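You operate a simulated robot arm through the tools that you are given. There is no shell and no other tool. Be economical: measure what you need, move in short steps, check, and stop when the job is done.

The job below is to be done with a simulated robot arm. You get a single attempt, and the scene is never put back.

Task
Take the blue cloth and leave it on the teal-topped cable cover. Then fetch the green card case and set it in the green crate. Then open the keyboard drawer, fetch the yellow letter tile labelled "a" from the yellow mat on the print cart and set it on the floor of the keyboard drawer and shut the drawer again. Then press the booth copy key three times. Then press the flash model key to switch it on. Then put the green bow tie on the right end of the counter away in the front of the prop tray. Then put the blue marker on top of the teal booking block. Then take the wooden block and leave it on the green plaque. Then put one of the tank bottles from the cubby ledge on the long white table top. Then shut the steaming board. Then open the cedar drawer, put the blue bowler hat in the used side of the cedar drawer and shut the drawer again. Do these in the order given. Set down upright: tank bottle. The steaming board goes toward x +0.0, y +1.0, z +0.0 (a direction in the base frame), to its stop.

Only the result counts: the job must be done as asked and must still hold three seconds after the hand-in. Knocking over, shifting, dropping, spilling or breaking anything else fails it. Lids that push on must go on centred and level and be pressed home; caps that screw on are set level and turned clockwise until they are tight. Flat cloth is picked up by pressing the open fingertips on it (5 to 10 N) and closing them slowly along it; thin cloth reads only 2 to 8 mm in the jaws.

Robot
A 6-joint arm with a two-finger parallel gripper on a trunk, on a base that drives. Base frame: it is fixed to the floor where the robot stands at the start and does not move with it; the origin is under the middle of the robot, x ahead of it, y to its left, z up. Units: mm, rad, N and s.
With the tool pointing down near the work surface it reaches from about 260 to 380 mm from the robot's upright axis, wherever it stands. Its first joint turns from -2.897 to 2.897 rad. Places, roughly: blue bowler hat (9x10x5 cm) [-200, 3300, 800]; blue cloth (5x7x3 cm) [500, 100, 800]; blue marker (3x3x11 cm) [-2400, 1200, 800]; booth copy key [-1000, -400, 800]; cedar drawer [900, 3200, 700]; flash model key [-1500, -600, 1000]; floor of the keyboard drawer [-900, -800, 700]; front of the prop tray [900, -1100, 700]; green bow tie (12x6x2 cm) [-2500, 300, 800]; green card case [250, 1250, 500]; green crate (33x20x12 cm) [2800, 2000, 800]; green plaque [500, -500, 750]; keyboard drawer [-900, -800, 700]; long white table top [600, -200, 700]; steaming board [-100, 3100, 700]; tank bottle [1000, 3250, 750]; teal booking block [-2250, -1750, 750]; teal-topped cable cover [2000, 3250, 250]; used side of the cedar drawer [1000, 3300, 700]; wooden block (5x5x5 cm) [-2200, 1100, 800]; yellow letter tile [250, 1250, 750]. Payload 4.1 kg.
The tool frame sits at the grasp point between the pads (the TCP): z along the fingers, y along the line on which they close. The tips reach 23 mm beyond it. The gripper opens to 94 mm. The fingers are 38 mm wide and 10 mm thick; the gripper's body (54 by 96 mm) begins 39 mm behind the TCP.
Orientation is that of the tool frame in the base frame, as a unit quaternion [w, x, y, z]. With the fingers straight down and closing along the base's y, the tool's x points along the base's -x, its y along +y and its z along -z.

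Tools
- The arm moves only by the tool nudge_tool. Its argument "motion" is a list of rows, each a list of 7 numbers: the shift along the base's x, y, z in units of 30 mm (1.0 is 30 mm), then the turn, a rotation vector about the base's x, y, z in units of 4 degrees (1.0 is 4 degrees), then the closure, from 0 (fully open) to 1 (shut). In form: [[dx, dy, dz, ax, ay, az, grip], ...]. A call has 1 to 20 rows; each row shifts and turns the commanded pose from where the row before left it. A call with a number of a shift or a turn outside -1 to 1 is refused whole. A row lasts 0.2 s, in which the tool goes at most 50 mm and 0.15 rad; a call with a longer step from one row to the next is refused whole, and so is a gripper value outside its range. Where a pose cannot be reached the arm comes as near as it can. A force on the tool above 40 N (or 10 N above the force at the start of the call, whichever is more), or a blocked arm, ends the call early, and 0.2 s more pass. Each finger travels about 45 mm/s and halts on what it meets, pressing with about 39 N; the grip force reading is that of the motor and also rises with nothing between the fingers. The clock runs only during rows and for 0.2 s after the last one: add rows that do not move to give the fingers time. It gives the time, the measured TCP pose, the force on the tool (base axes), the opening and the grip force at its end, in the units of the frame above (readings bear some noise), with the torque about the TCP (base axes, N m) and any sound that the robot's microphone picked up.
- Cameras (640 x 400 px; columns grow to the right, rows downward): "scene" is now at [-54.5, 109.9, 1409]; the picture's right is [-0.99, -0.11, -0.00], its down [-0.10, 0.91, -0.40] and it looks along [0.04, -0.40, -0.92] (base axes); focal length 214 px, centre (320, 200). "wrist" rides on the gripper at [86, 16, -74] in the tool frame; the picture's right is [-0.18, 0.98, 0.00], its down [-0.58, -0.11, -0.81] and it looks along [-0.79, -0.15, 0.59] (tool axes); focal length 243 px, centre (320, 200). There is no depth. A picture from a camera that has moved, and an enlarged one, comes with that camera's place and axes in the base frame and with its lens.
- get_image(camera): a new picture of that camera. It takes no simulated time.
- raise_lower(by): slides the trunk up (or, below 0, down) by that many mm; the arm and the scene camera ride with it, the base frame stays. It gives what a move gives, with no picture.
- roll_base(legs): drives the robot by 1 to 6 legs, each [ahead, turn to the left] in mm and rad, along the robot's own axes; the way and the turn of a leg run together, so that a leg with both is an arc; at most 1500 mm and 3.142 rad a leg. The arm and the cameras ride along, it lands a little off, and it stops where it bumps. It gives what a move gives.
- turn_head(pan, tilt): turns the head with the scene camera to pan (to the left, within 2.705 rad either way) and tilt (down, from -0.506 to 1.204), counted from straight ahead of the robot. It gives what a move gives.
- close_up(camera, box): a new picture of the part [left, top, right, bottom] of that camera's present view, enlarged. It takes no simulated time.
- finish_job(): hands the job in; it is judged then, once.

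Go step by step. Nothing tells you exact positions but the pictures and the camera data: compare them with the known pose of the tool, close in by small moves and look again before you grip or let go. The budget is 556 turns and 354 pictures, counting those below and the enlarged ones. Unless the task says otherwise, let go and move clear before handing in.

The tools are called after "Request:" by a JSON object that holds its "fn" and its "kwargs". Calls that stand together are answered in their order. nudge_tool: Moves the arm, as the interface text tells. Its arguments: {"type":"object","properties":{"motion":{"type":"array","items":{"type":"array","items":{"type":"number"}}}},"required":["motion"]} The other tools are called the same way: raise_lower (by) slides the trunk up or down; roll_base (legs) drives the base; turn_head (pan, tilt) turns the head that bears the scene camera; get_image (camera) takes a picture; close_up (camera, box) takes an enlarged picture of a part of a camera's view; finish_job () hands the job in.

At the start:

```text
time_s: 0.0
tcp_pos: [-131.4, -371.0, 1055.8]
tcp_rot: [0.0, 0.0, 1.0, 0.0]
wrist_force: [0.5, 0.4, -0.1]
wrist_torque: [0.0, -0.02, -0.03]
opening: 93.8
finger_force: 0.1
trunk travel left (down, up): [-400.0, 190.0]
robot x, y, heading: [-2.9, -2.1, 0.006]
head pan, tilt: [-1.463, 1.161]
```

scene: 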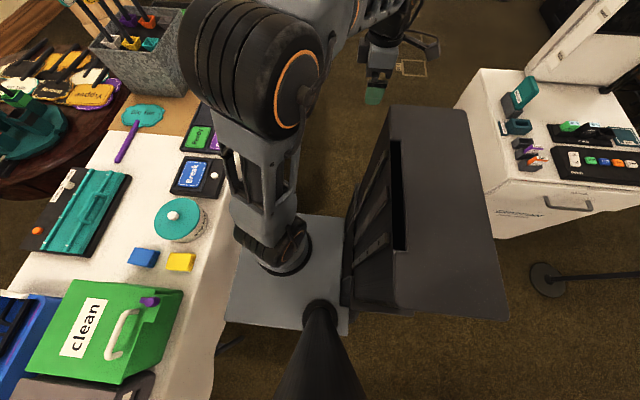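
wrist: 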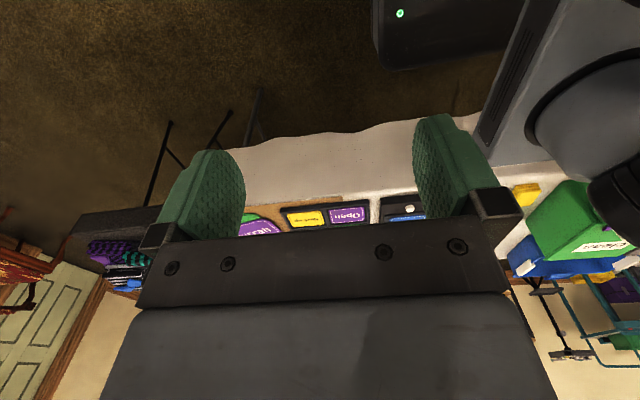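

I see the robot between a white table (at +x side) and a print stand. First I look around to learn the layout.

Request:
{"fn": "turn_head", "kwargs": {"pan": 0.0, "tilt": 0.7}}

Request:
{"fn": "get_image", "kwargs": {"camera": "scene"}}

Request:
{"fn": "turn_head", "kwargs": {"pan": 1.3, "tilt": 0.4}}

Request:
{"fn": "get_image", "kwargs": {"camera": "scene"}}

Request:
{"fn": "turn_head", "kwargs": {"pan": 2.6, "tilt": 0.4}}

Request:
{"fn": "get_image", "kwargs": {"camera": "scene"}}

Request:
{"fn": "turn_head", "kwargs": {"pan": -2.4, "tilt": 0.4}}

Request:
{"fn": "get_image", "kwargs": {"camera": "scene"}}

Request:
{"fn": "turn_head", "kwargs": {"pan": -1.2, "tilt": 0.4}}

Request:
{"fn": "get_image", "kwargs": {"camera": "scene"}}

```text
time_s: 1.6
tcp_pos: [-130.7, -367.9, 1055.0]
tcp_rot: [0.0, 0.0, 1.0, 0.0]
wrist_force: [1.0, 0.5, -0.4]
wrist_torque: [-0.02, -0.04, -0.01]
opening: 93.9
finger_force: 0.0
trunk travel left (down, up): [-400.0, 190.0]
robot x, y, heading: [-1.1, 0.1, 0.001]
head pan, tilt: [0.0, 0.7]
```

```text
351 pictures are left
camera scene: at [24.0, 168.3, 1442.7], right [0.0, -1.0, 0.0], down [-0.64, 0.0, -0.76], along [0.76, 0.0, -0.64], focal length 214 px, centre (320, 200)
```

scene: 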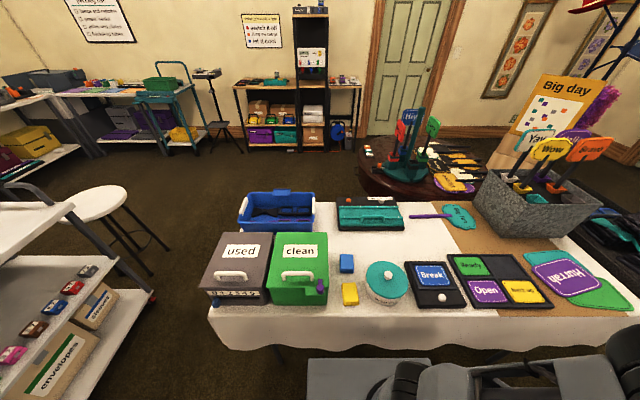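

```text
time_s: 3.0
tcp_pos: [-131.1, -369.5, 1055.1]
tcp_rot: [-0.001, 0.0, 1.0, 0.0]
wrist_force: [-0.3, 0.0, 0.4]
wrist_torque: [0.0, 0.01, -0.03]
opening: 94.2
finger_force: 0.0
trunk travel left (down, up): [-400.0, 190.0]
robot x, y, heading: [-1.2, -0.7, -0.002]
head pan, tilt: [1.3, 0.4]
```

```text
350 pictures are left
camera scene: at [-36.1, 257.6, 1469.5], right [0.96, -0.27, 0.0], down [-0.1, -0.38, -0.92], along [0.25, 0.89, -0.39], focal length 214 px, centre (320, 200)
```

scene: 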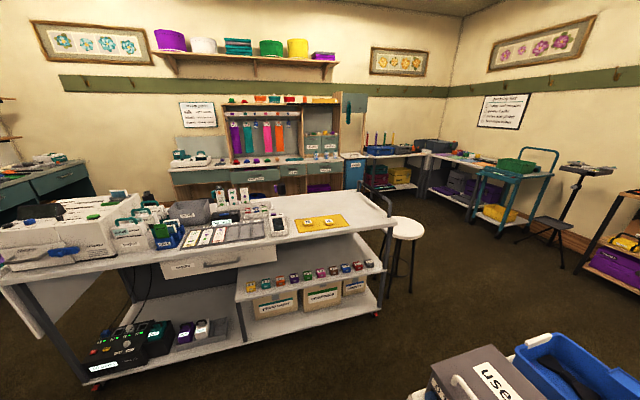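

```text
time_s: 4.5
tcp_pos: [-130.1, -369.9, 1055.0]
tcp_rot: [0.0, 0.0, 1.0, 0.0]
wrist_force: [0.1, 0.4, 0.1]
wrist_torque: [0.01, 0.01, -0.03]
opening: 94.1
finger_force: 0.0
trunk travel left (down, up): [-400.0, 190.0]
robot x, y, heading: [-1.4, -1.7, -0.0]
head pan, tilt: [2.601, 0.4]
```

```text
349 pictures are left
camera scene: at [-140.3, 216.1, 1469.5], right [0.52, 0.86, 0.0], down [0.33, -0.2, -0.92], along [-0.79, 0.47, -0.39], focal length 214 px, centre (320, 200)
```

scene: 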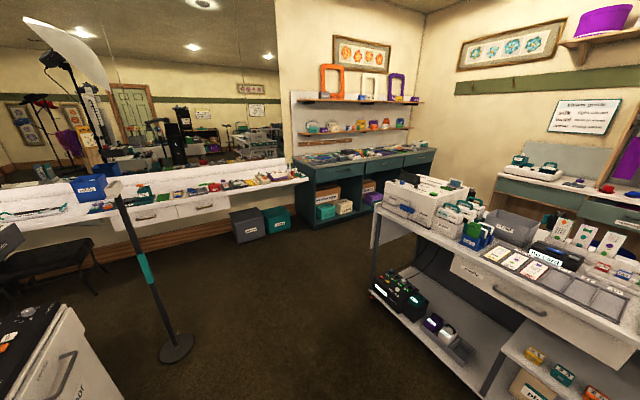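

```text
time_s: 8.4
tcp_pos: [-131.8, -368.6, 1055.5]
tcp_rot: [0.0, 0.0, 1.0, -0.001]
wrist_force: [0.2, -0.2, 0.3]
wrist_torque: [0.01, 0.01, 0.0]
opening: 94.2
finger_force: 0.0
trunk travel left (down, up): [-400.0, 190.0]
robot x, y, heading: [2.7, -1.4, -0.001]
head pan, tilt: [-2.4, 0.4]
```

```text
348 pictures are left
camera scene: at [-129.2, 105.8, 1469.5], right [-0.68, 0.74, 0.0], down [0.29, 0.26, -0.92], along [-0.68, -0.62, -0.39], focal length 214 px, centre (320, 200)
```

scene: 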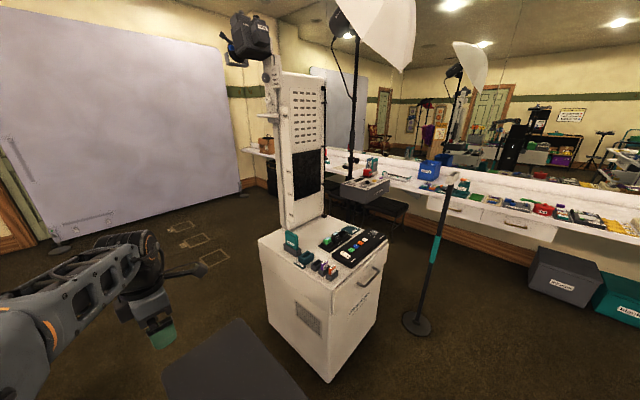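

```text
time_s: 9.8
tcp_pos: [-129.8, -369.5, 1055.2]
tcp_rot: [0.0, 0.0, 1.0, 0.0]
wrist_force: [-0.3, -0.2, -1.0]
wrist_torque: [0.0, -0.02, 0.01]
opening: 93.9
finger_force: 0.0
trunk travel left (down, up): [-400.0, 190.0]
robot x, y, heading: [2.9, -0.0, -0.003]
head pan, tilt: [-1.201, 0.4]
```

```text
347 pictures are left
camera scene: at [-27.5, 82.0, 1469.6], right [-0.93, -0.36, 0.0], down [-0.14, 0.36, -0.92], along [0.33, -0.86, -0.39], focal length 214 px, centre (320, 200)
```

scene: 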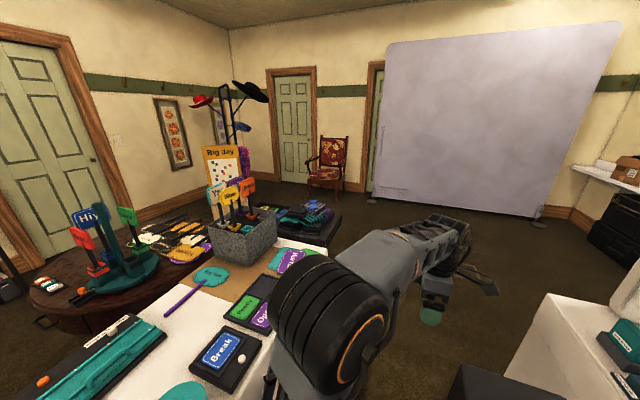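

The blue cloth should be the small blue pad near (463, 75) beside the "clean" bin. I'll look closer.

Request:
{"fn": "turn_head", "kwargs": {"pan": -0.2, "tilt": 0.9}}

Request:
{"fn": "get_image", "kwargs": {"camera": "scene"}}

Request:
{"fn": "close_up", "kwargs": {"camera": "scene", "box": [220, 100, 420, 225]}}

```text
time_s: 11.1
tcp_pos: [-130.6, -370.0, 1055.2]
tcp_rot: [0.0, 0.0, 1.0, -0.001]
wrist_force: [0.0, 0.0, -0.1]
wrist_torque: [0.0, 0.0, -0.04]
opening: 93.8
finger_force: 0.0
trunk travel left (down, up): [-400.0, 190.0]
robot x, y, heading: [0.2, -0.1, -0.003]
head pan, tilt: [-0.201, 0.901]
```

```text
346 pictures are left
camera scene: at [13.1, 153.2, 1426.6], right [-0.2, -0.98, 0.0], down [-0.77, 0.16, -0.62], along [0.61, -0.12, -0.78], focal length 214 px, centre (320, 200)
```

scene: 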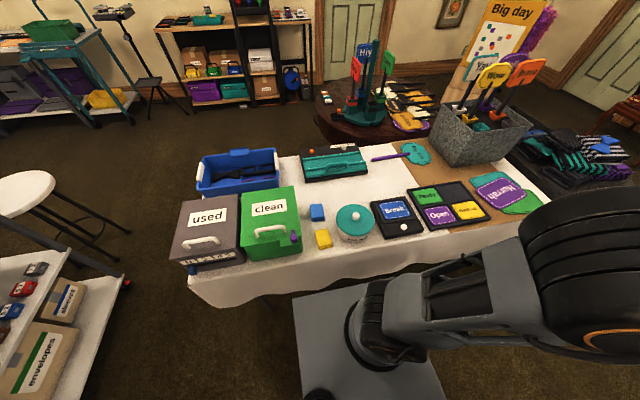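

```text
3.20 times, centred on (320, 162) of scene
camera zoom: at [13.1, 153.2, 1426.6], right [-0.2, -0.98, 0.0], down [-0.77, 0.16, -0.62], along [0.61, -0.12, -0.78], focal length 686 px, centre (320, 320)
```

zoom: 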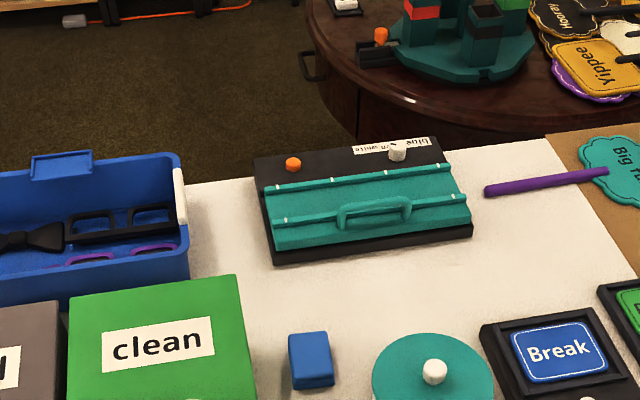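

The blue cloth is a small folded pad near (465, 73) on the white table. I swing the arm round to the front of the robot at height before driving closer.

Request:
{"fn": "nudge_tool", "kwargs": {"motion": [[0.956, -0.292, 0, 0, 0, 0, 0], [0.974, -0.225, 0, 0, 0, 0, 0], [0.99, -0.139, 0, 0, 0, 0, 0], [0.998, -0.07, 0, 0, 0, 0, 0], [1, 0.017, 0, 0, 0, 0, 0], [0.996, 0.087, 0, 0, 0, 0, 0], [0.985, 0.174, 0, 0, 0, 0, 0], [0.97, 0.242, 0, 0, 0, 0, 0], [0.946, 0.326, 0, 0, 0, 0, 0], [0.921, 0.391, 0, 0, 0, 0, 0], [0.883, 0.469, 0, 0, 0, 0, 0], [0.848, 0.53, 0, 0, 0, 0, 0], [0.799, 0.602, 0, 0, 0, 0, 0], [0.755, 0.656, 0, 0, 0, 0, 0], [0.707, 0.707, 0, 0, 0, 0, 0], [0.643, 0.766, 0, 0, 0, 0, 0], [0.588, 0.809, 0, 0, 0, 0, 0], [0.515, 0.857, 0, 0, 0, 0, 0], [0.454, 0.891, 0, 0, 0, 0, 0], [0.375, 0.927, 0, 0, 0, 0, 0]]}}

Request:
{"fn": "nudge_tool", "kwargs": {"motion": [[0.309, 0.951, 0, 0, 0, 0, 0], [0.225, 0.974, 0, 0, 0, 0, 0], [0.156, 0.988, 0, 0, 0, 0, 0], [0.087, 0.996, 0, 0, 0, 0, 0], [0, 1, 0, 0, 0, 0, 0]]}}

Request:
{"fn": "get_image", "kwargs": {"camera": "scene"}}

Request:
{"fn": "get_image", "kwargs": {"camera": "wrist"}}

```text
time_s: 15.3
tcp_pos: [360.1, -136.7, 1056.2]
tcp_rot: [0.0, 0.0, 1.0, 0.001]
wrist_force: [0.4, -0.3, -0.4]
wrist_torque: [-0.01, 0.0, 0.01]
opening: 94.1
finger_force: 0.1
trunk travel left (down, up): [-400.0, 190.0]
robot x, y, heading: [-0.9, 0.1, 0.0]
head pan, tilt: [-0.201, 0.901]
```

```text
time_s: 16.5
tcp_pos: [381.1, 9.1, 1052.2]
tcp_rot: [0.0, -0.001, 1.0, 0.0]
wrist_force: [-0.5, -0.5, -0.5]
wrist_torque: [0.01, 0.01, -0.01]
opening: 94.1
finger_force: 0.0
trunk travel left (down, up): [-400.0, 190.0]
robot x, y, heading: [3.2, -2.7, -0.004]
head pan, tilt: [-0.201, 0.901]
```

```text
344 pictures are left
camera scene: at [13.1, 153.4, 1426.5], right [-0.2, -0.98, 0.0], down [-0.77, 0.16, -0.62], along [0.61, -0.12, -0.78], focal length 214 px, centre (320, 200)
```

scene: 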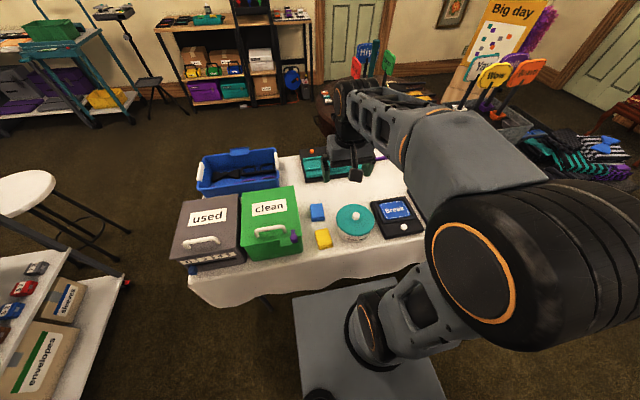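

```text
343 pictures are left
camera wrist: at [295.0, 25.6, 1127.4], right [0.18, 0.98, 0.0], down [0.58, -0.11, 0.81], along [0.79, -0.15, -0.59], focal length 243 px, centre (320, 200)
```

wrist: 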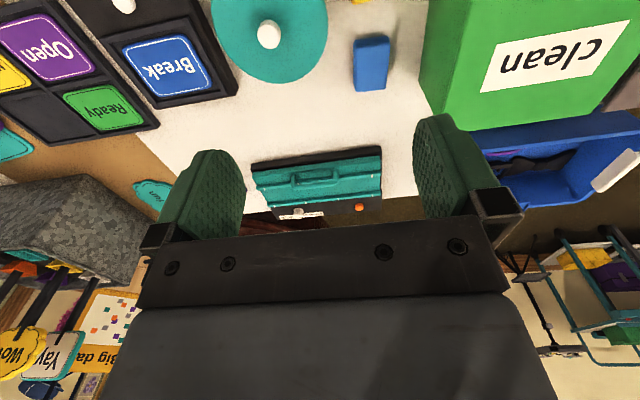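

The cloth triangulates to about (450, 68, ~800). I drive forward about 110 mm to bring it in reach.

Request:
{"fn": "roll_base", "kwargs": {"legs": [[110, 0]]}}

Request:
{"fn": "get_image", "kwargs": {"camera": "scene"}}

Request:
{"fn": "get_image", "kwargs": {"camera": "wrist"}}

```text
time_s: 17.7
tcp_pos: [492.9, 9.8, 1053.1]
tcp_rot: [0.0, 0.0, 1.0, 0.0]
wrist_force: [0.7, 0.1, -0.4]
wrist_torque: [0.03, 0.04, -0.02]
opening: 93.9
finger_force: 0.0
trunk travel left (down, up): [-400.0, 190.0]
robot x, y, heading: [113.9, 2.5, -0.004]
head pan, tilt: [-0.201, 0.901]
```

```text
342 pictures are left
camera scene: at [123.4, 153.4, 1426.5], right [-0.2, -0.98, 0.0], down [-0.77, 0.16, -0.62], along [0.61, -0.12, -0.78], focal length 214 px, centre (320, 200)
```

scene: 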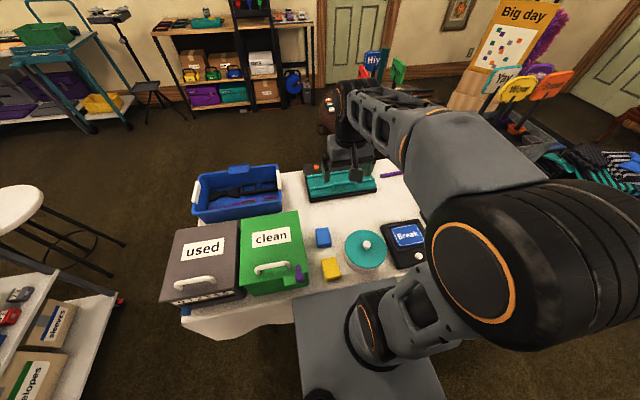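

```text
341 pictures are left
camera wrist: at [405.4, 25.3, 1127.4], right [0.18, 0.98, 0.0], down [0.58, -0.11, 0.81], along [0.79, -0.15, -0.59], focal length 243 px, centre (320, 200)
```

wrist: 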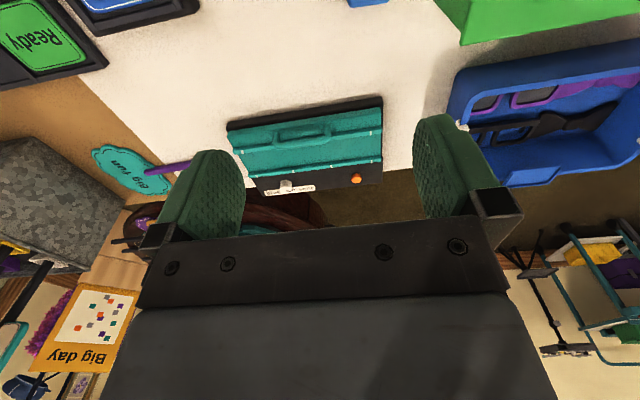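

The cloth is at about (465, 76) with top z≈786, now 350 mm from the axis. I move over it and check.

Request:
{"fn": "nudge_tool", "kwargs": {"motion": [[-0.45, 1, -0.5, 0, 0, 0, 0], [-0.45, 1, -1, 0, 0, 0, 0], [0, 0.2, -1, 0, 0, 0, 0], [0, 0, -1, 0, 0, 0, 0], [0, 0, -1, 0, 0, 0, 0], [0, 0, -0.7, 0, 0, 0, 0]]}}

Request:
{"fn": "get_image", "kwargs": {"camera": "wrist"}}

Request:
{"fn": "close_up", "kwargs": {"camera": "scene", "box": [220, 160, 420, 285]}}

```text
time_s: 19.1
tcp_pos: [466.3, 74.4, 896.9]
tcp_rot: [0.0, 0.0, 1.0, 0.0]
wrist_force: [0.1, -0.3, 0.2]
wrist_torque: [-0.01, 0.01, -0.03]
opening: 94.1
finger_force: 0.1
trunk travel left (down, up): [-400.0, 190.0]
robot x, y, heading: [110.8, -0.2, -0.001]
head pan, tilt: [-0.201, 0.901]
```

```text
340 pictures are left
camera wrist: at [379.2, 92.1, 970.1], right [0.18, 0.98, 0.0], down [0.58, -0.11, 0.81], along [0.79, -0.15, -0.59], focal length 243 px, centre (320, 200)
```

wrist: 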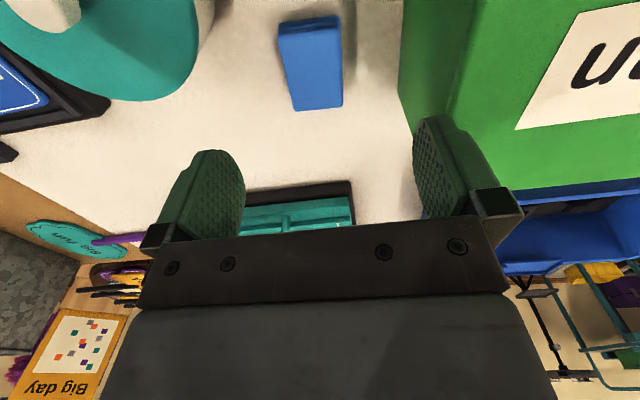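

```text
3.20 times, centred on (320, 222) of scene
camera zoom: at [123.4, 153.5, 1426.5], right [-0.2, -0.98, 0.0], down [-0.77, 0.16, -0.62], along [0.61, -0.12, -0.78], focal length 686 px, centre (320, 128)
```

zoom: 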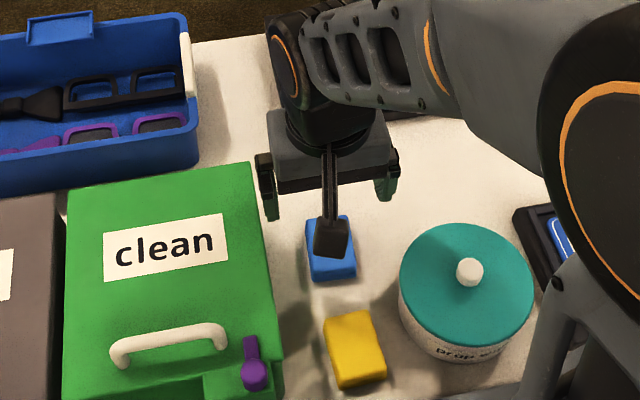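

The pad is centred under the tool within a few mm. I descend with fingers either side of it.

Request:
{"fn": "nudge_tool", "kwargs": {"motion": [[0, -0.07, -1, 0, 0, 0, 0], [0, 0, -1, 0, 0, 0, 0], [0, 0, -1, 0, 0, 0, 0], [0, 0, -0.7, 0, 0, 0, 0]]}}

Request:
{"fn": "get_image", "kwargs": {"camera": "wrist"}}

Request:
{"fn": "close_up", "kwargs": {"camera": "scene", "box": [220, 160, 420, 285]}}

```text
time_s: 20.1
tcp_pos: [465.3, 72.3, 786.4]
tcp_rot: [0.0, 0.0, 1.0, 0.001]
wrist_force: [-0.6, -0.4, 0.1]
wrist_torque: [0.03, -0.05, 0.0]
opening: 94.2
finger_force: 0.1
trunk travel left (down, up): [-400.0, 190.0]
robot x, y, heading: [109.4, -0.0, 0.001]
head pan, tilt: [-0.201, 0.901]
```

```text
338 pictures are left
camera wrist: at [377.8, 88.9, 860.6], right [0.18, 0.98, 0.0], down [0.58, -0.11, 0.81], along [0.79, -0.15, -0.59], focal length 243 px, centre (320, 200)
```

wrist: 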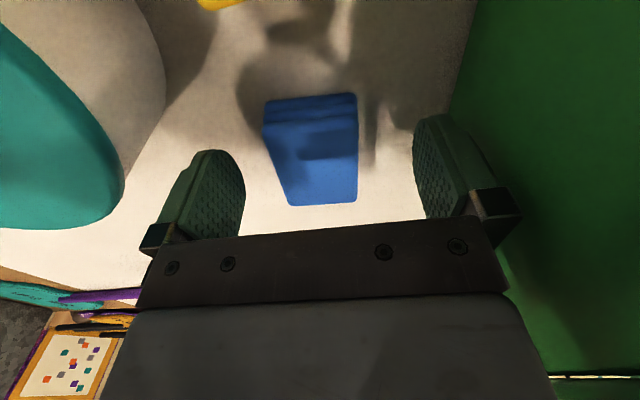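

```text
3.20 times, centred on (320, 222) of scene
camera zoom: at [123.4, 153.5, 1426.6], right [-0.2, -0.98, 0.0], down [-0.77, 0.16, -0.62], along [0.61, -0.12, -0.78], focal length 686 px, centre (320, 128)
```

zoom: 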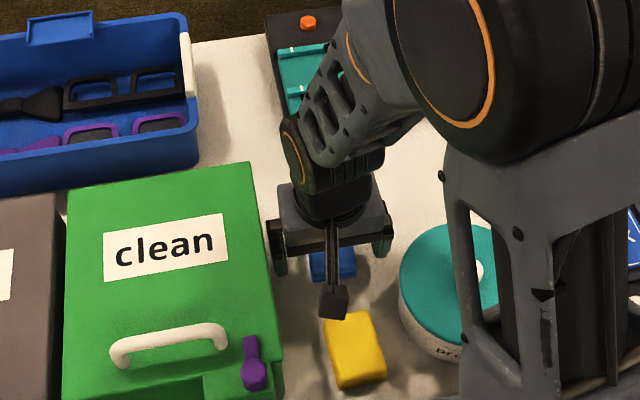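

The pad is lower and farther than thought: top ≈ 760, centre ≈ (481, 69). I shift and go down to about z 757.

Request:
{"fn": "nudge_tool", "kwargs": {"motion": [[0.5, -0.1, 0, 0, 0, 0, 0], [0, 0, -0.5, 0, 0, 0, 0], [0, 0, -0.45, 0, 0, 0, 0]]}}

Request:
{"fn": "get_image", "kwargs": {"camera": "wrist"}}

```text
time_s: 20.9
tcp_pos: [480.2, 68.9, 763.3]
tcp_rot: [0.001, 0.0, 1.0, 0.0]
wrist_force: [-5.8, -0.6, 18.4]
wrist_torque: [-0.3, 0.51, 0.0]
opening: 93.7
finger_force: 0.1
trunk travel left (down, up): [-400.0, 190.0]
robot x, y, heading: [108.3, 3.7, -0.002]
head pan, tilt: [-0.201, 0.901]
stopped in row 3: the force on the tool passed its limit at 43 N (the readings are from after the stop); the commanded pose is now the measured one
```

```text
336 pictures are left
camera wrist: at [393.1, 86.1, 836.5], right [0.18, 0.98, 0.0], down [0.58, -0.11, 0.81], along [0.79, -0.15, -0.59], focal length 243 px, centre (320, 200)
```

wrist: 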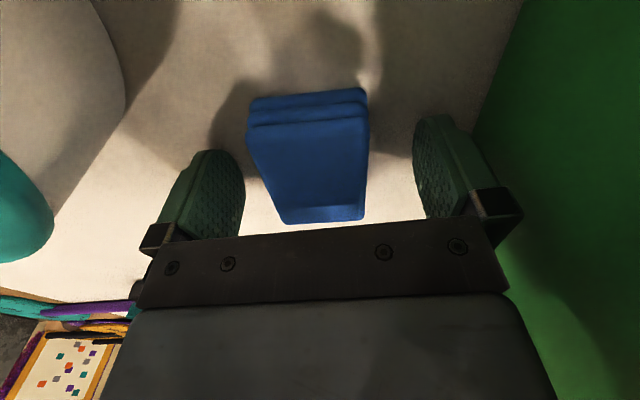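

The tips touched the table at z≈740. I lift a few mm and close on the pad.

Request:
{"fn": "nudge_tool", "kwargs": {"motion": [[0, 0, 0.13, 0, 0, 0, 0], [0, 0, 0, 0, 0, 0, 0.3], [0, 0, 0, 0, 0, 0, 0.6], [0, 0, 0, 0, 0, 0, 0.8], [0, 0, 0, 0, 0, 0, 0.8], [0, 0, 0, 0, 0, 0, 1], [0, 0, 0, 0, 0, 0, 1]]}}

Request:
{"fn": "nudge_tool", "kwargs": {"motion": [[0, 0, 1, 0, 0, 0, 1], [0, 0, 1, 0, 0, 0, 1], [0, 0, 1, 0, 0, 0, 1]]}}

Request:
{"fn": "get_image", "kwargs": {"camera": "wrist"}}

```text
time_s: 22.5
tcp_pos: [480.3, 70.8, 766.7]
tcp_rot: [0.001, 0.0, 1.0, 0.0]
wrist_force: [-0.2, 0.0, -0.1]
wrist_torque: [-0.01, 0.03, 0.0]
opening: 48.9
finger_force: 39.1
trunk travel left (down, up): [-400.0, 190.0]
robot x, y, heading: [107.0, -1.7, -0.004]
head pan, tilt: [-0.201, 0.901]
```

```text
time_s: 23.3
tcp_pos: [480.0, 70.5, 856.0]
tcp_rot: [0.0, 0.001, 1.0, 0.001]
wrist_force: [1.0, -0.1, -0.1]
wrist_torque: [-0.02, -0.01, 0.02]
opening: 49.0
finger_force: 39.1
trunk travel left (down, up): [-400.0, 190.0]
robot x, y, heading: [110.3, -0.3, -0.001]
head pan, tilt: [-0.201, 0.901]
```

```text
335 pictures are left
camera wrist: at [394.0, 87.5, 929.9], right [0.18, 0.98, 0.0], down [0.58, -0.11, 0.81], along [0.79, -0.15, -0.59], focal length 243 px, centre (320, 200)
```

wrist: 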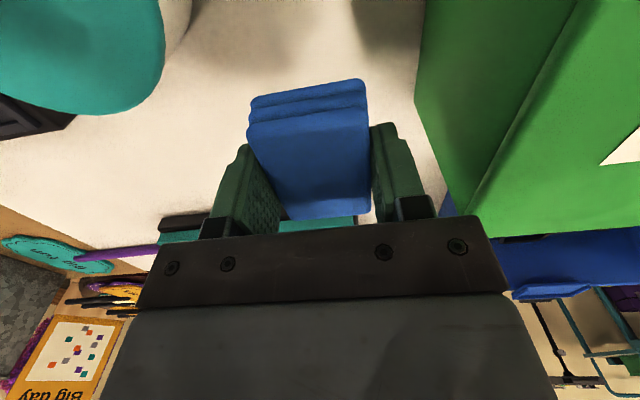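

The cloth is held. I raise the arm, back off the table and turn toward +y to travel to the far side of the room.

Request:
{"fn": "nudge_tool", "kwargs": {"motion": [[-0.3, -0.9, 1, 0, 0, 0, 1], [-0.3, -0.9, 1, 0, 0, 0, 1], [-0.3, -0.4, 1, 0, 0, 0, 1], [0, 0, 1, 0, 0, 0, 1], [0, 0, 1, 0, 0, 0, 1], [0, 0, 1, 0, 0, 0, 1]]}}

Request:
{"fn": "raise_lower", "kwargs": {"by": 100}}

Request:
{"fn": "roll_base", "kwargs": {"legs": [[-200, 0], [0, 1.57], [450, 0]]}}

Request:
{"fn": "turn_head", "kwargs": {"pan": -0.6, "tilt": 0.6}}

Request:
{"fn": "get_image", "kwargs": {"camera": "scene"}}

```text
time_s: 24.7
tcp_pos: [456.4, 2.3, 1035.7]
tcp_rot: [0.001, -0.001, 1.0, 0.0]
wrist_force: [0.0, -0.1, -0.9]
wrist_torque: [0.0, -0.01, 0.01]
opening: 49.0
finger_force: 39.0
trunk travel left (down, up): [-400.0, 190.0]
robot x, y, heading: [109.6, -1.5, 0.001]
head pan, tilt: [-0.201, 0.901]
```

```text
time_s: 26.1
tcp_pos: [456.5, 1.7, 1135.6]
tcp_rot: [0.0, 0.0, 1.0, 0.0]
wrist_force: [1.0, -0.2, -1.1]
wrist_torque: [-0.03, 0.0, -0.02]
opening: 48.8
finger_force: 39.0
trunk travel left (down, up): [-500.0, 90.0]
robot x, y, heading: [110.4, 2.0, -0.002]
head pan, tilt: [-0.201, 0.901]
```

```text
time_s: 33.8
tcp_pos: [-79.2, 794.6, 1135.8]
tcp_rot: [0.001, -0.701, 0.713, 0.001]
wrist_force: [0.1, -0.9, 0.0]
wrist_torque: [0.0, 0.02, -0.03]
opening: 49.1
finger_force: 39.2
trunk travel left (down, up): [-500.0, 90.0]
robot x, y, heading: [-82.7, 449.9, 1.555]
head pan, tilt: [-0.201, 0.901]
```

```text
time_s: 34.6
tcp_pos: [-78.5, 795.7, 1136.7]
tcp_rot: [0.001, -0.702, 0.712, 0.001]
wrist_force: [0.0, 0.9, 0.2]
wrist_torque: [0.04, 0.01, 0.0]
opening: 49.1
finger_force: 38.7
trunk travel left (down, up): [-500.0, 90.0]
robot x, y, heading: [-80.7, 450.6, 1.56]
head pan, tilt: [-0.6, 0.6]
```

```text
334 pictures are left
camera scene: at [-198.4, 465.9, 1551.3], right [0.82, -0.58, 0.0], down [-0.33, -0.46, -0.82], along [0.47, 0.67, -0.57], focal length 214 px, centre (320, 200)
```

scene: 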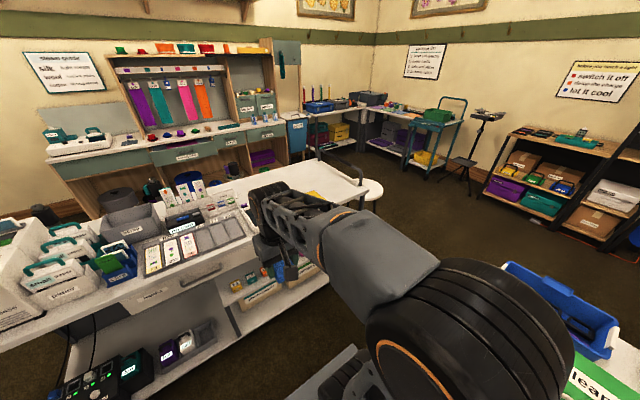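

The cart lies left, table right; I thread between them toward +x with an initial diagonal.

Request:
{"fn": "roll_base", "kwargs": {"legs": [[0, -1.0], [620, 0], [0, -0.3], [700, 0]]}}

Request:
{"fn": "turn_head", "kwargs": {"pan": 1.0, "tilt": 0.5}}

Request:
{"fn": "get_image", "kwargs": {"camera": "scene"}}

```text
time_s: 45.1
tcp_pos: [1456.0, 1076.5, 1135.1]
tcp_rot: [0.002, -0.135, 0.991, 0.0]
wrist_force: [0.6, 0.8, -0.5]
wrist_torque: [0.0, 0.0, 0.02]
opening: 48.9
finger_force: 39.1
trunk travel left (down, up): [-500.0, 90.0]
robot x, y, heading: [1123.7, 981.2, 0.27]
head pan, tilt: [-0.6, 0.6]
```

```text
time_s: 46.8
tcp_pos: [1455.9, 1076.3, 1136.0]
tcp_rot: [0.001, -0.136, 0.991, 0.0]
wrist_force: [-0.2, -0.3, -0.1]
wrist_torque: [0.03, 0.02, -0.02]
opening: 49.0
finger_force: 38.9
trunk travel left (down, up): [-500.0, 90.0]
robot x, y, heading: [1124.7, 985.2, 0.274]
head pan, tilt: [1.0, 0.499]
```

```text
333 pictures are left
camera scene: at [1047.3, 1214.4, 1560.4], right [0.96, -0.29, 0.0], down [-0.14, -0.46, -0.88], along [0.26, 0.84, -0.48], focal length 214 px, centre (320, 200)
```

scene: 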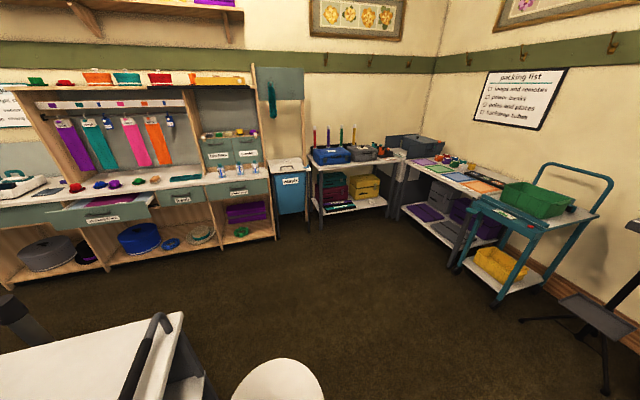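

The target area is the low shelf under the candle table; I zoom there.

Request:
{"fn": "close_up", "kwargs": {"camera": "scene", "box": [280, 110, 440, 230]}}

```text
3.33 times, centred on (360, 170) of scene
camera zoom: at [1047.3, 1214.4, 1560.4], right [0.96, -0.29, 0.0], down [-0.14, -0.46, -0.88], along [0.26, 0.84, -0.48], focal length 715 px, centre (187, 300)
```

zoom: 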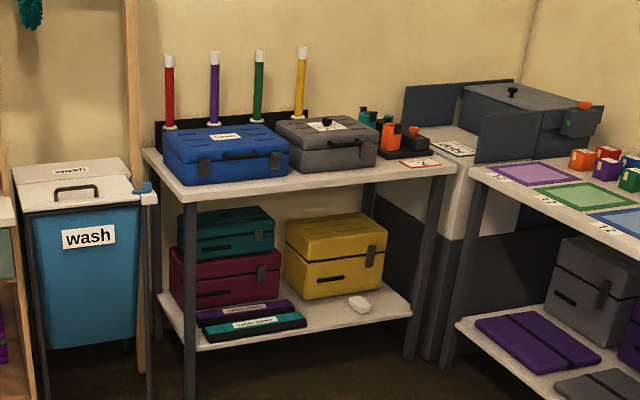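

The teal cable cover is the front flat bar on the low shelf, near (1935, 3260, ~230). I drive there in stages.

Request:
{"fn": "roll_base", "kwargs": {"legs": [[0, 0.53], [700, 0], [0, 0.45], [900, 0], [0, 0.32]]}}

Request:
{"fn": "turn_head", "kwargs": {"pan": 0.0, "tilt": 0.9}}

Request:
{"fn": "get_image", "kwargs": {"camera": "scene"}}

```text
time_s: 58.8
tcp_pos: [1931.4, 2684.2, 1135.7]
tcp_rot: [0.001, -0.696, 0.718, 0.002]
wrist_force: [0.3, 0.0, -1.3]
wrist_torque: [-0.01, -0.01, -0.03]
opening: 49.0
finger_force: 39.4
trunk travel left (down, up): [-500.0, 90.0]
robot x, y, heading: [1921.7, 2340.2, 1.54]
head pan, tilt: [1.0, 0.499]
```

```text
time_s: 60.1
tcp_pos: [1932.3, 2684.4, 1135.2]
tcp_rot: [0.0, -0.696, 0.718, 0.001]
wrist_force: [-0.3, 0.7, 0.0]
wrist_torque: [-0.02, 0.02, 0.02]
opening: 49.0
finger_force: 39.1
trunk travel left (down, up): [-500.0, 90.0]
robot x, y, heading: [1922.9, 2339.1, 1.533]
head pan, tilt: [0.0, 0.901]
```

```text
331 pictures are left
camera scene: at [1756.3, 2361.3, 1526.6], right [1.0, -0.03, 0.0], down [-0.02, -0.78, -0.62], along [0.02, 0.62, -0.78], focal length 214 px, centre (320, 200)
```

scene: 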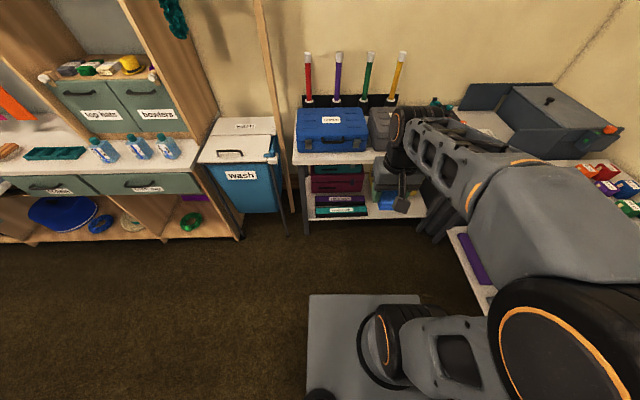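

The cover is at about (1945, 3285, 227). I lower trunk here and test low reach before driving in.

Request:
{"fn": "raise_lower", "kwargs": {"by": -500}}

Request:
{"fn": "nudge_tool", "kwargs": {"motion": [[0, 0, -1, 0, 0, 0, 1], [0, 0, -1, 0, 0, 0, 1], [0, 0, -1, 0, 0, 0, 1], [0, 0, -1, 0, 0, 0, 1], [0, 0, -1, 0, 0, 0, 1], [0, 0, -1, 0, 0, 0, 1], [0, 0, -1, 0, 0, 0, 1], [0, 0, -1, 0, 0, 0, 1], [0, 0, -1, 0, 0, 0, 1], [0, 0, -1, 0, 0, 0, 1], [0, 0, -1, 0, 0, 0, 1]]}}

Request:
{"fn": "get_image", "kwargs": {"camera": "scene"}}

Request:
{"fn": "get_image", "kwargs": {"camera": "wrist"}}

```text
refused: -500 is not a number from -400 to 400
```

```text
time_s: 62.5
tcp_pos: [1931.9, 2685.6, 804.1]
tcp_rot: [0.0, -0.696, 0.718, 0.0]
wrist_force: [0.2, -0.8, -0.8]
wrist_torque: [-0.02, -0.04, 0.02]
opening: 48.8
finger_force: 39.0
trunk travel left (down, up): [-500.0, 90.0]
robot x, y, heading: [1925.6, 2342.0, 1.534]
head pan, tilt: [0.0, 0.901]
```

```text
330 pictures are left
camera scene: at [1756.4, 2361.5, 1526.6], right [1.0, -0.03, 0.0], down [-0.03, -0.78, -0.62], along [0.02, 0.62, -0.78], focal length 214 px, centre (320, 200)
```

scene: 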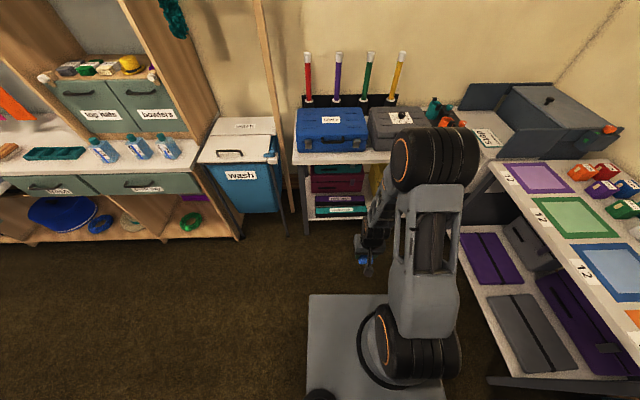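

```text
329 pictures are left
camera wrist: at [1912.5, 2598.8, 877.2], right [-0.98, 0.22, 0.0], down [0.13, 0.58, 0.81], along [0.17, 0.79, -0.59], focal length 243 px, centre (320, 200)
```

wrist: 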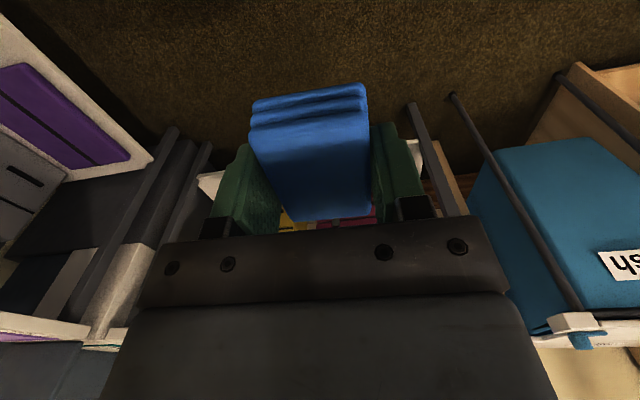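

Reach goes low fine. I lower the trunk fully and drive in 560 mm, keeping x aligned.

Request:
{"fn": "raise_lower", "kwargs": {"by": -400}}

Request:
{"fn": "raise_lower", "kwargs": {"by": -80}}

Request:
{"fn": "roll_base", "kwargs": {"legs": [[0, 0.035], [450, 0]]}}

Request:
{"fn": "get_image", "kwargs": {"camera": "wrist"}}

Request:
{"fn": "get_image", "kwargs": {"camera": "scene"}}

```text
time_s: 66.3
tcp_pos: [1933.3, 2684.5, 403.5]
tcp_rot: [0.0, -0.696, 0.718, 0.0]
wrist_force: [0.6, 0.3, -1.1]
wrist_torque: [-0.01, -0.01, -0.01]
opening: 48.5
finger_force: 38.8
trunk travel left (down, up): [-100.0, 490.0]
robot x, y, heading: [1926.2, 2340.8, 1.536]
head pan, tilt: [0.0, 0.901]
```

```text
time_s: 67.5
tcp_pos: [1932.1, 2683.8, 323.5]
tcp_rot: [0.001, -0.696, 0.718, 0.0]
wrist_force: [0.7, 0.2, -0.6]
wrist_torque: [0.01, -0.01, 0.0]
opening: 49.1
finger_force: 39.5
trunk travel left (down, up): [-20.0, 570.0]
robot x, y, heading: [1923.3, 2337.0, 1.542]
head pan, tilt: [0.0, 0.901]
```

```text
time_s: 70.6
tcp_pos: [1920.3, 3130.5, 324.8]
tcp_rot: [-0.001, 0.708, -0.706, -0.001]
wrist_force: [0.1, 0.1, 0.0]
wrist_torque: [-0.03, -0.01, -0.03]
opening: 49.1
finger_force: 39.4
trunk travel left (down, up): [-20.0, 570.0]
robot x, y, heading: [1926.7, 2785.6, 1.572]
head pan, tilt: [0.0, 0.901]
```

```text
328 pictures are left
camera wrist: at [1902.7, 3044.0, 397.5], right [-0.98, 0.18, 0.0], down [0.11, 0.58, 0.81], along [0.15, 0.79, -0.59], focal length 243 px, centre (320, 200)
```

wrist: 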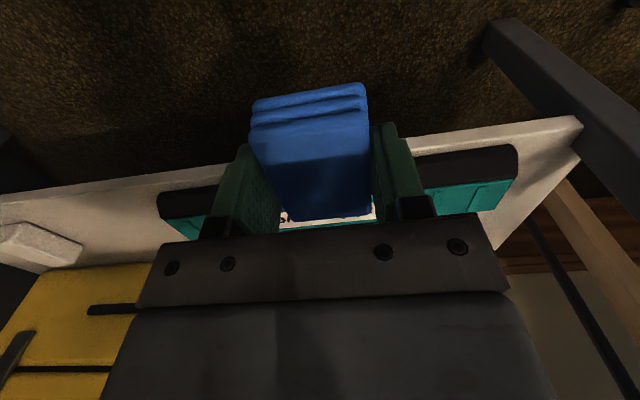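

```text
327 pictures are left
camera scene: at [1754.6, 2801.6, 1046.5], right [1.0, 0.0, 0.0], down [0.0, -0.78, -0.62], along [0.0, 0.62, -0.78], focal length 214 px, centre (320, 200)
```

scene: 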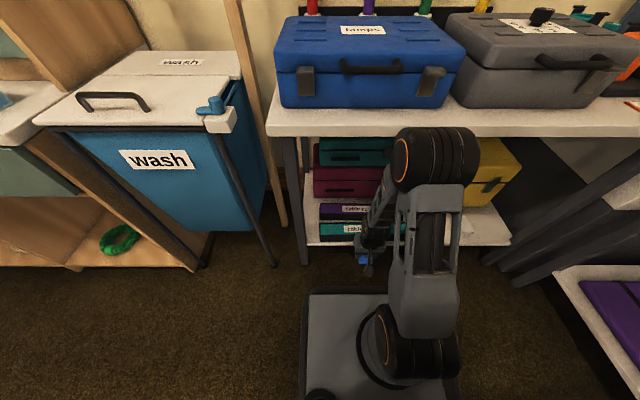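

Nearly there; I zoom on the cover to measure its top strip.

Request:
{"fn": "close_up", "kwargs": {"camera": "scene", "box": [290, 190, 430, 270]}}

Request:
{"fn": "close_up", "kwargs": {"camera": "wrist", "box": [130, 80, 590, 260]}}

```text
4.57 times, centred on (360, 230) of scene
camera zoom: at [1754.6, 2801.6, 1046.5], right [1.0, 0.0, 0.0], down [0.0, -0.78, -0.62], along [0.0, 0.62, -0.78], focal length 980 px, centre (137, 63)
```

zoom: 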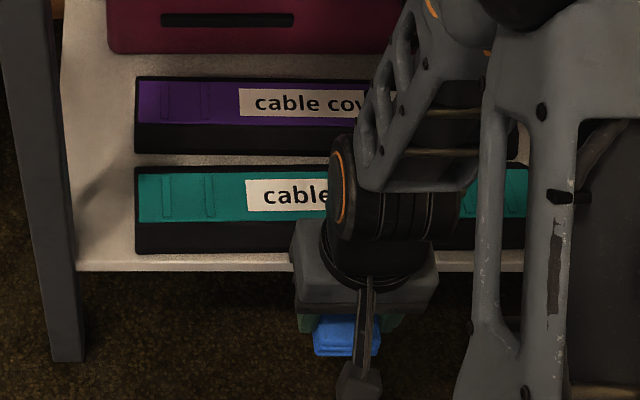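

```text
1.39 times, centred on (360, 170) of wrist
camera zoom: at [1902.7, 3044.0, 397.5], right [-0.98, 0.18, 0.0], down [0.11, 0.58, 0.81], along [0.15, 0.79, -0.59], focal length 338 px, centre (264, 242)
```

zoom: 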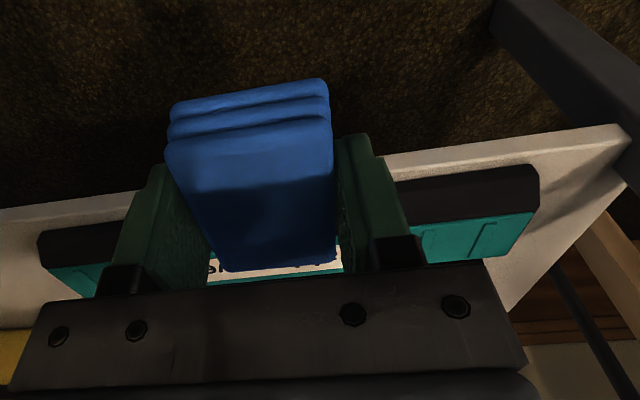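

The cover's teal top spans y≈3255–3312, x≈1755–2129, z≈235. I drive 120 mm more, then extend over it.

Request:
{"fn": "roll_base", "kwargs": {"legs": [[120, 0]]}}

Request:
{"fn": "nudge_tool", "kwargs": {"motion": [[0.7, 0.5, 0, 0, 0, 0, 1], [0, 0.6, 0, 0, 0, 0, 1]]}}

Request:
{"fn": "get_image", "kwargs": {"camera": "wrist"}}

Request:
{"fn": "close_up", "kwargs": {"camera": "scene", "box": [270, 170, 470, 295]}}

```text
time_s: 71.7
tcp_pos: [1918.0, 3180.3, 324.4]
tcp_rot: [0.015, 0.708, -0.706, 0.014]
wrist_force: [0.4, 0.6, 0.3]
wrist_torque: [-0.01, 0.01, 0.02]
opening: 48.9
finger_force: 38.6
trunk travel left (down, up): [-20.0, 570.0]
robot x, y, heading: [1922.3, 2857.2, 1.571]
head pan, tilt: [0.0, 0.901]
stopped in leg 1: the robot was blocked; the commanded pose is now the measured one
```

```text
time_s: 72.3
tcp_pos: [1930.6, 3200.6, 325.0]
tcp_rot: [0.013, 0.713, -0.701, 0.021]
wrist_force: [-0.3, 0.1, -1.6]
wrist_torque: [-0.03, 0.01, 0.02]
opening: 49.4
finger_force: 38.4
trunk travel left (down, up): [-20.0, 570.0]
robot x, y, heading: [1925.1, 2857.6, 1.592]
head pan, tilt: [0.0, 0.901]
```

```text
324 pictures are left
camera wrist: at [1914.3, 3118.8, 402.5], right [-0.99, 0.17, -0.02], down [0.09, 0.62, 0.78], along [0.14, 0.77, -0.63], focal length 243 px, centre (320, 200)
```

wrist: 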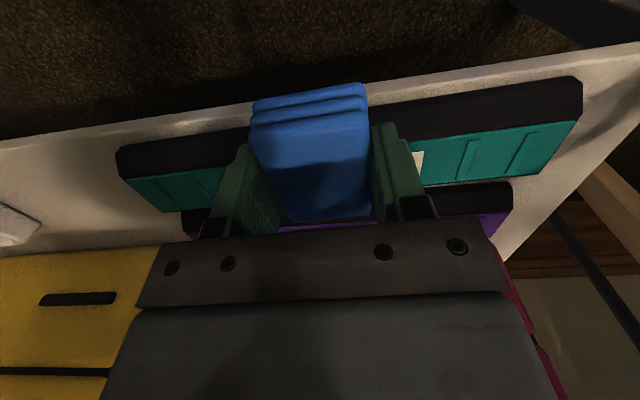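

```text
3.20 times, centred on (370, 232) of scene
camera zoom: at [1725.0, 2829.6, 1047.6], right [1.0, 0.01, 0.03], down [0.03, -0.76, -0.65], along [0.01, 0.66, -0.76], focal length 686 px, centre (160, 96)
```

zoom: 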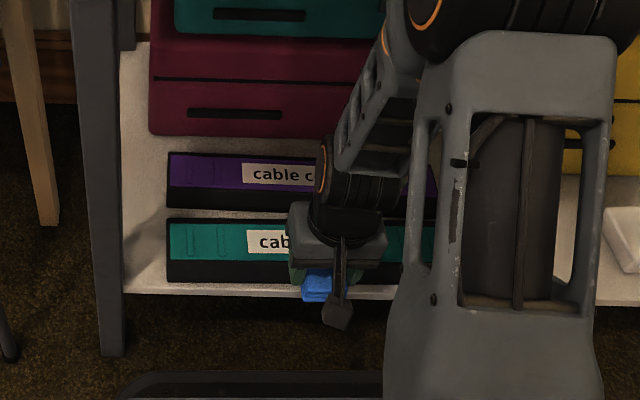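

The robot was blocked and seems slightly tilted, so I back off a little and look around the base.

Request:
{"fn": "roll_base", "kwargs": {"legs": [[-50, 0]]}}

Request:
{"fn": "turn_head", "kwargs": {"pan": -0.2, "tilt": 1.2}}

Request:
{"fn": "get_image", "kwargs": {"camera": "scene"}}

```text
time_s: 73.2
tcp_pos: [1939.4, 3171.3, 320.4]
tcp_rot: [0.014, 0.708, -0.706, 0.016]
wrist_force: [0.2, -0.2, 0.6]
wrist_torque: [-0.03, 0.0, -0.03]
opening: 49.0
finger_force: 38.7
trunk travel left (down, up): [-20.0, 570.0]
robot x, y, heading: [1917.8, 2811.6, 1.566]
head pan, tilt: [0.0, 0.901]
```

```text
time_s: 74.0
tcp_pos: [1939.0, 3171.5, 319.1]
tcp_rot: [0.015, 0.707, -0.707, 0.015]
wrist_force: [-0.6, 0.0, -1.3]
wrist_torque: [0.02, 0.01, -0.01]
opening: 48.9
finger_force: 39.5
trunk travel left (down, up): [-20.0, 570.0]
robot x, y, heading: [1922.7, 2812.2, 1.569]
head pan, tilt: [-0.201, 1.201]
```

```text
322 pictures are left
camera scene: at [1765.5, 2807.9, 1026.8], right [0.98, -0.2, 0.0], down [-0.19, -0.91, -0.36], along [0.07, 0.36, -0.93], focal length 214 px, centre (320, 200)
```

scene: 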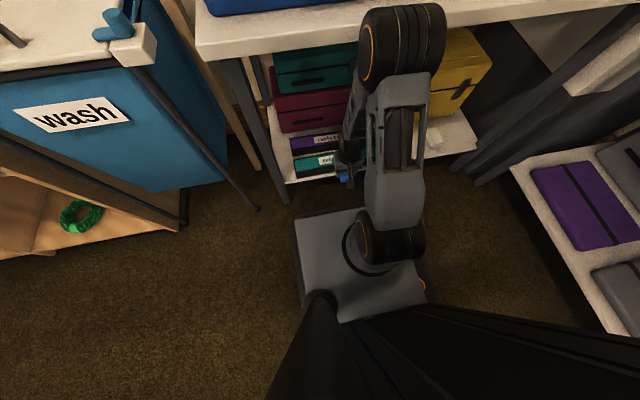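

Level again; the base front likely meets the table leg/shelf. I test how far the arm can extend low with the tool down.

Request:
{"fn": "nudge_tool", "kwargs": {"motion": [[0, 0.5, -0.5, 0.6, 0, 0, 1], [0, 0.5, -0.5, 0, 0, 0, 1], [0, 0.5, -0.4, 0, 0, 0, 1], [0, 0.5, 0, 0, 0, 0, 1], [0, 0.5, 0, 0, 0, 0, 1], [0, 0, 0, 0, 0, 0, 1]]}}

Request:
{"fn": "get_image", "kwargs": {"camera": "wrist"}}

```text
time_s: 75.4
tcp_pos: [1937.0, 3246.1, 277.3]
tcp_rot: [0.0, 0.708, -0.706, 0.001]
wrist_force: [0.7, 0.6, -1.4]
wrist_torque: [0.0, 0.02, 0.0]
opening: 48.7
finger_force: 38.5
trunk travel left (down, up): [-20.0, 570.0]
robot x, y, heading: [1923.4, 2809.2, 1.573]
head pan, tilt: [-0.201, 1.201]
```

```text
321 pictures are left
camera wrist: at [1921.1, 3160.9, 351.8], right [-0.98, 0.18, 0.0], down [0.11, 0.58, 0.81], along [0.15, 0.79, -0.59], focal length 243 px, centre (320, 200)
```

wrist: 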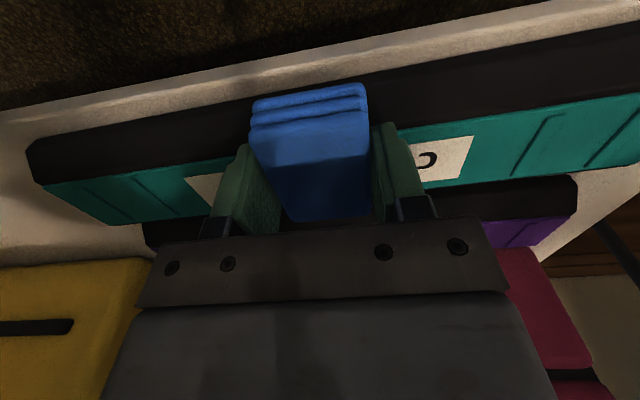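

The arm reaches. I extend 41 mm more to centre the cloth on the cover.

Request:
{"fn": "nudge_tool", "kwargs": {"motion": [[0.1, 0.5, 0, 0, 0, 0, 1], [0, 0.5, 0, 0, 0, 0, 1], [0, 0.37, 0, 0, 0, 0, 1], [0, 0, 0, 0, 0, 0, 1]]}}

Request:
{"fn": "get_image", "kwargs": {"camera": "wrist"}}

Request:
{"fn": "close_up", "kwargs": {"camera": "scene", "box": [260, 120, 400, 210]}}

```text
time_s: 76.4
tcp_pos: [1941.4, 3286.7, 277.7]
tcp_rot: [0.0, 0.709, -0.706, 0.001]
wrist_force: [-0.7, -0.6, -0.4]
wrist_torque: [0.02, 0.01, 0.0]
opening: 48.7
finger_force: 38.8
trunk travel left (down, up): [-20.0, 570.0]
robot x, y, heading: [1922.1, 2809.0, 1.565]
head pan, tilt: [-0.201, 1.201]
```

```text
320 pictures are left
camera wrist: at [1925.0, 3200.3, 351.3], right [-0.98, 0.18, 0.0], down [0.11, 0.58, 0.81], along [0.15, 0.79, -0.59], focal length 243 px, centre (320, 200)
```

wrist: 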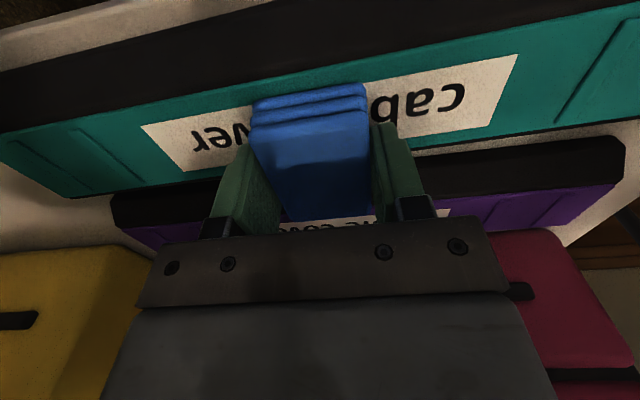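

```text
4.44 times, centred on (330, 165) of scene
camera zoom: at [1765.5, 2807.9, 1026.7], right [0.98, -0.2, 0.0], down [-0.19, -0.91, -0.36], along [0.07, 0.35, -0.93], focal length 953 px, centre (276, 356)
```

zoom: 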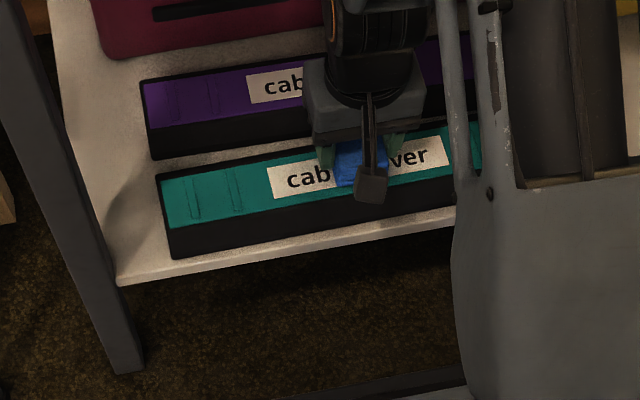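

Centred over the label. I lower gently until it touches.

Request:
{"fn": "nudge_tool", "kwargs": {"motion": [[0, 0, -0.2, 0, 0, 0, 1], [0, 0, -0.2, 0, 0, 0, 1], [0, 0, 0, 0, 0, 0, 1]]}}

Request:
{"fn": "nudge_tool", "kwargs": {"motion": [[0, 0, -0.1, 0, 0, 0, 1], [0, 0, 0, 0, 0, 0, 1]]}}

Request:
{"fn": "close_up", "kwargs": {"camera": "wrist", "box": [160, 40, 480, 240]}}

```text
time_s: 76.9
tcp_pos: [1941.1, 3286.6, 273.0]
tcp_rot: [-0.001, 0.708, -0.706, 0.001]
wrist_force: [0.3, -9.1, 29.0]
wrist_torque: [-0.47, 0.11, -0.03]
opening: 49.0
finger_force: 39.3
trunk travel left (down, up): [-20.0, 570.0]
robot x, y, heading: [1923.5, 2808.0, 1.574]
head pan, tilt: [-0.201, 1.201]
stopped in row 2: the force on the tool passed its limit at 50 N (the readings are from after the stop); the commanded pose is now the measured one
```

```text
time_s: 77.3
tcp_pos: [1940.9, 3288.3, 274.2]
tcp_rot: [-0.002, 0.708, -0.706, 0.001]
wrist_force: [-0.2, -8.4, 26.2]
wrist_torque: [-0.45, 0.06, 0.01]
opening: 48.9
finger_force: 38.8
trunk travel left (down, up): [-20.0, 570.0]
robot x, y, heading: [1922.3, 2808.6, 1.567]
head pan, tilt: [-0.201, 1.201]
stopped in row 1: the force on the tool passed its limit at 46 N (the readings are from after the stop); the commanded pose is now the measured one
```

```text
2.00 times, centred on (320, 140) of wrist
camera zoom: at [1925.0, 3201.2, 346.9], right [-0.98, 0.18, 0.0], down [0.11, 0.58, 0.81], along [0.15, 0.79, -0.59], focal length 485 px, centre (320, 320)
```

zoom: 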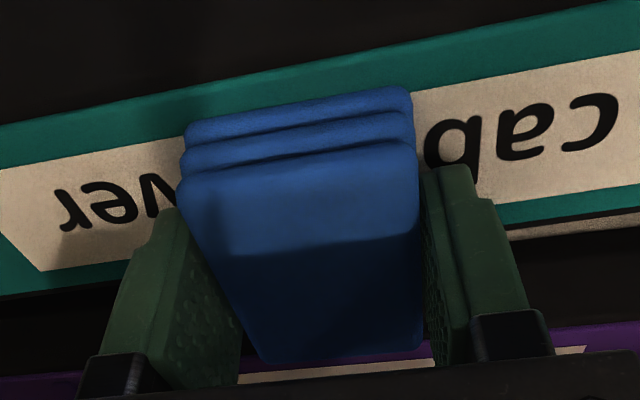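

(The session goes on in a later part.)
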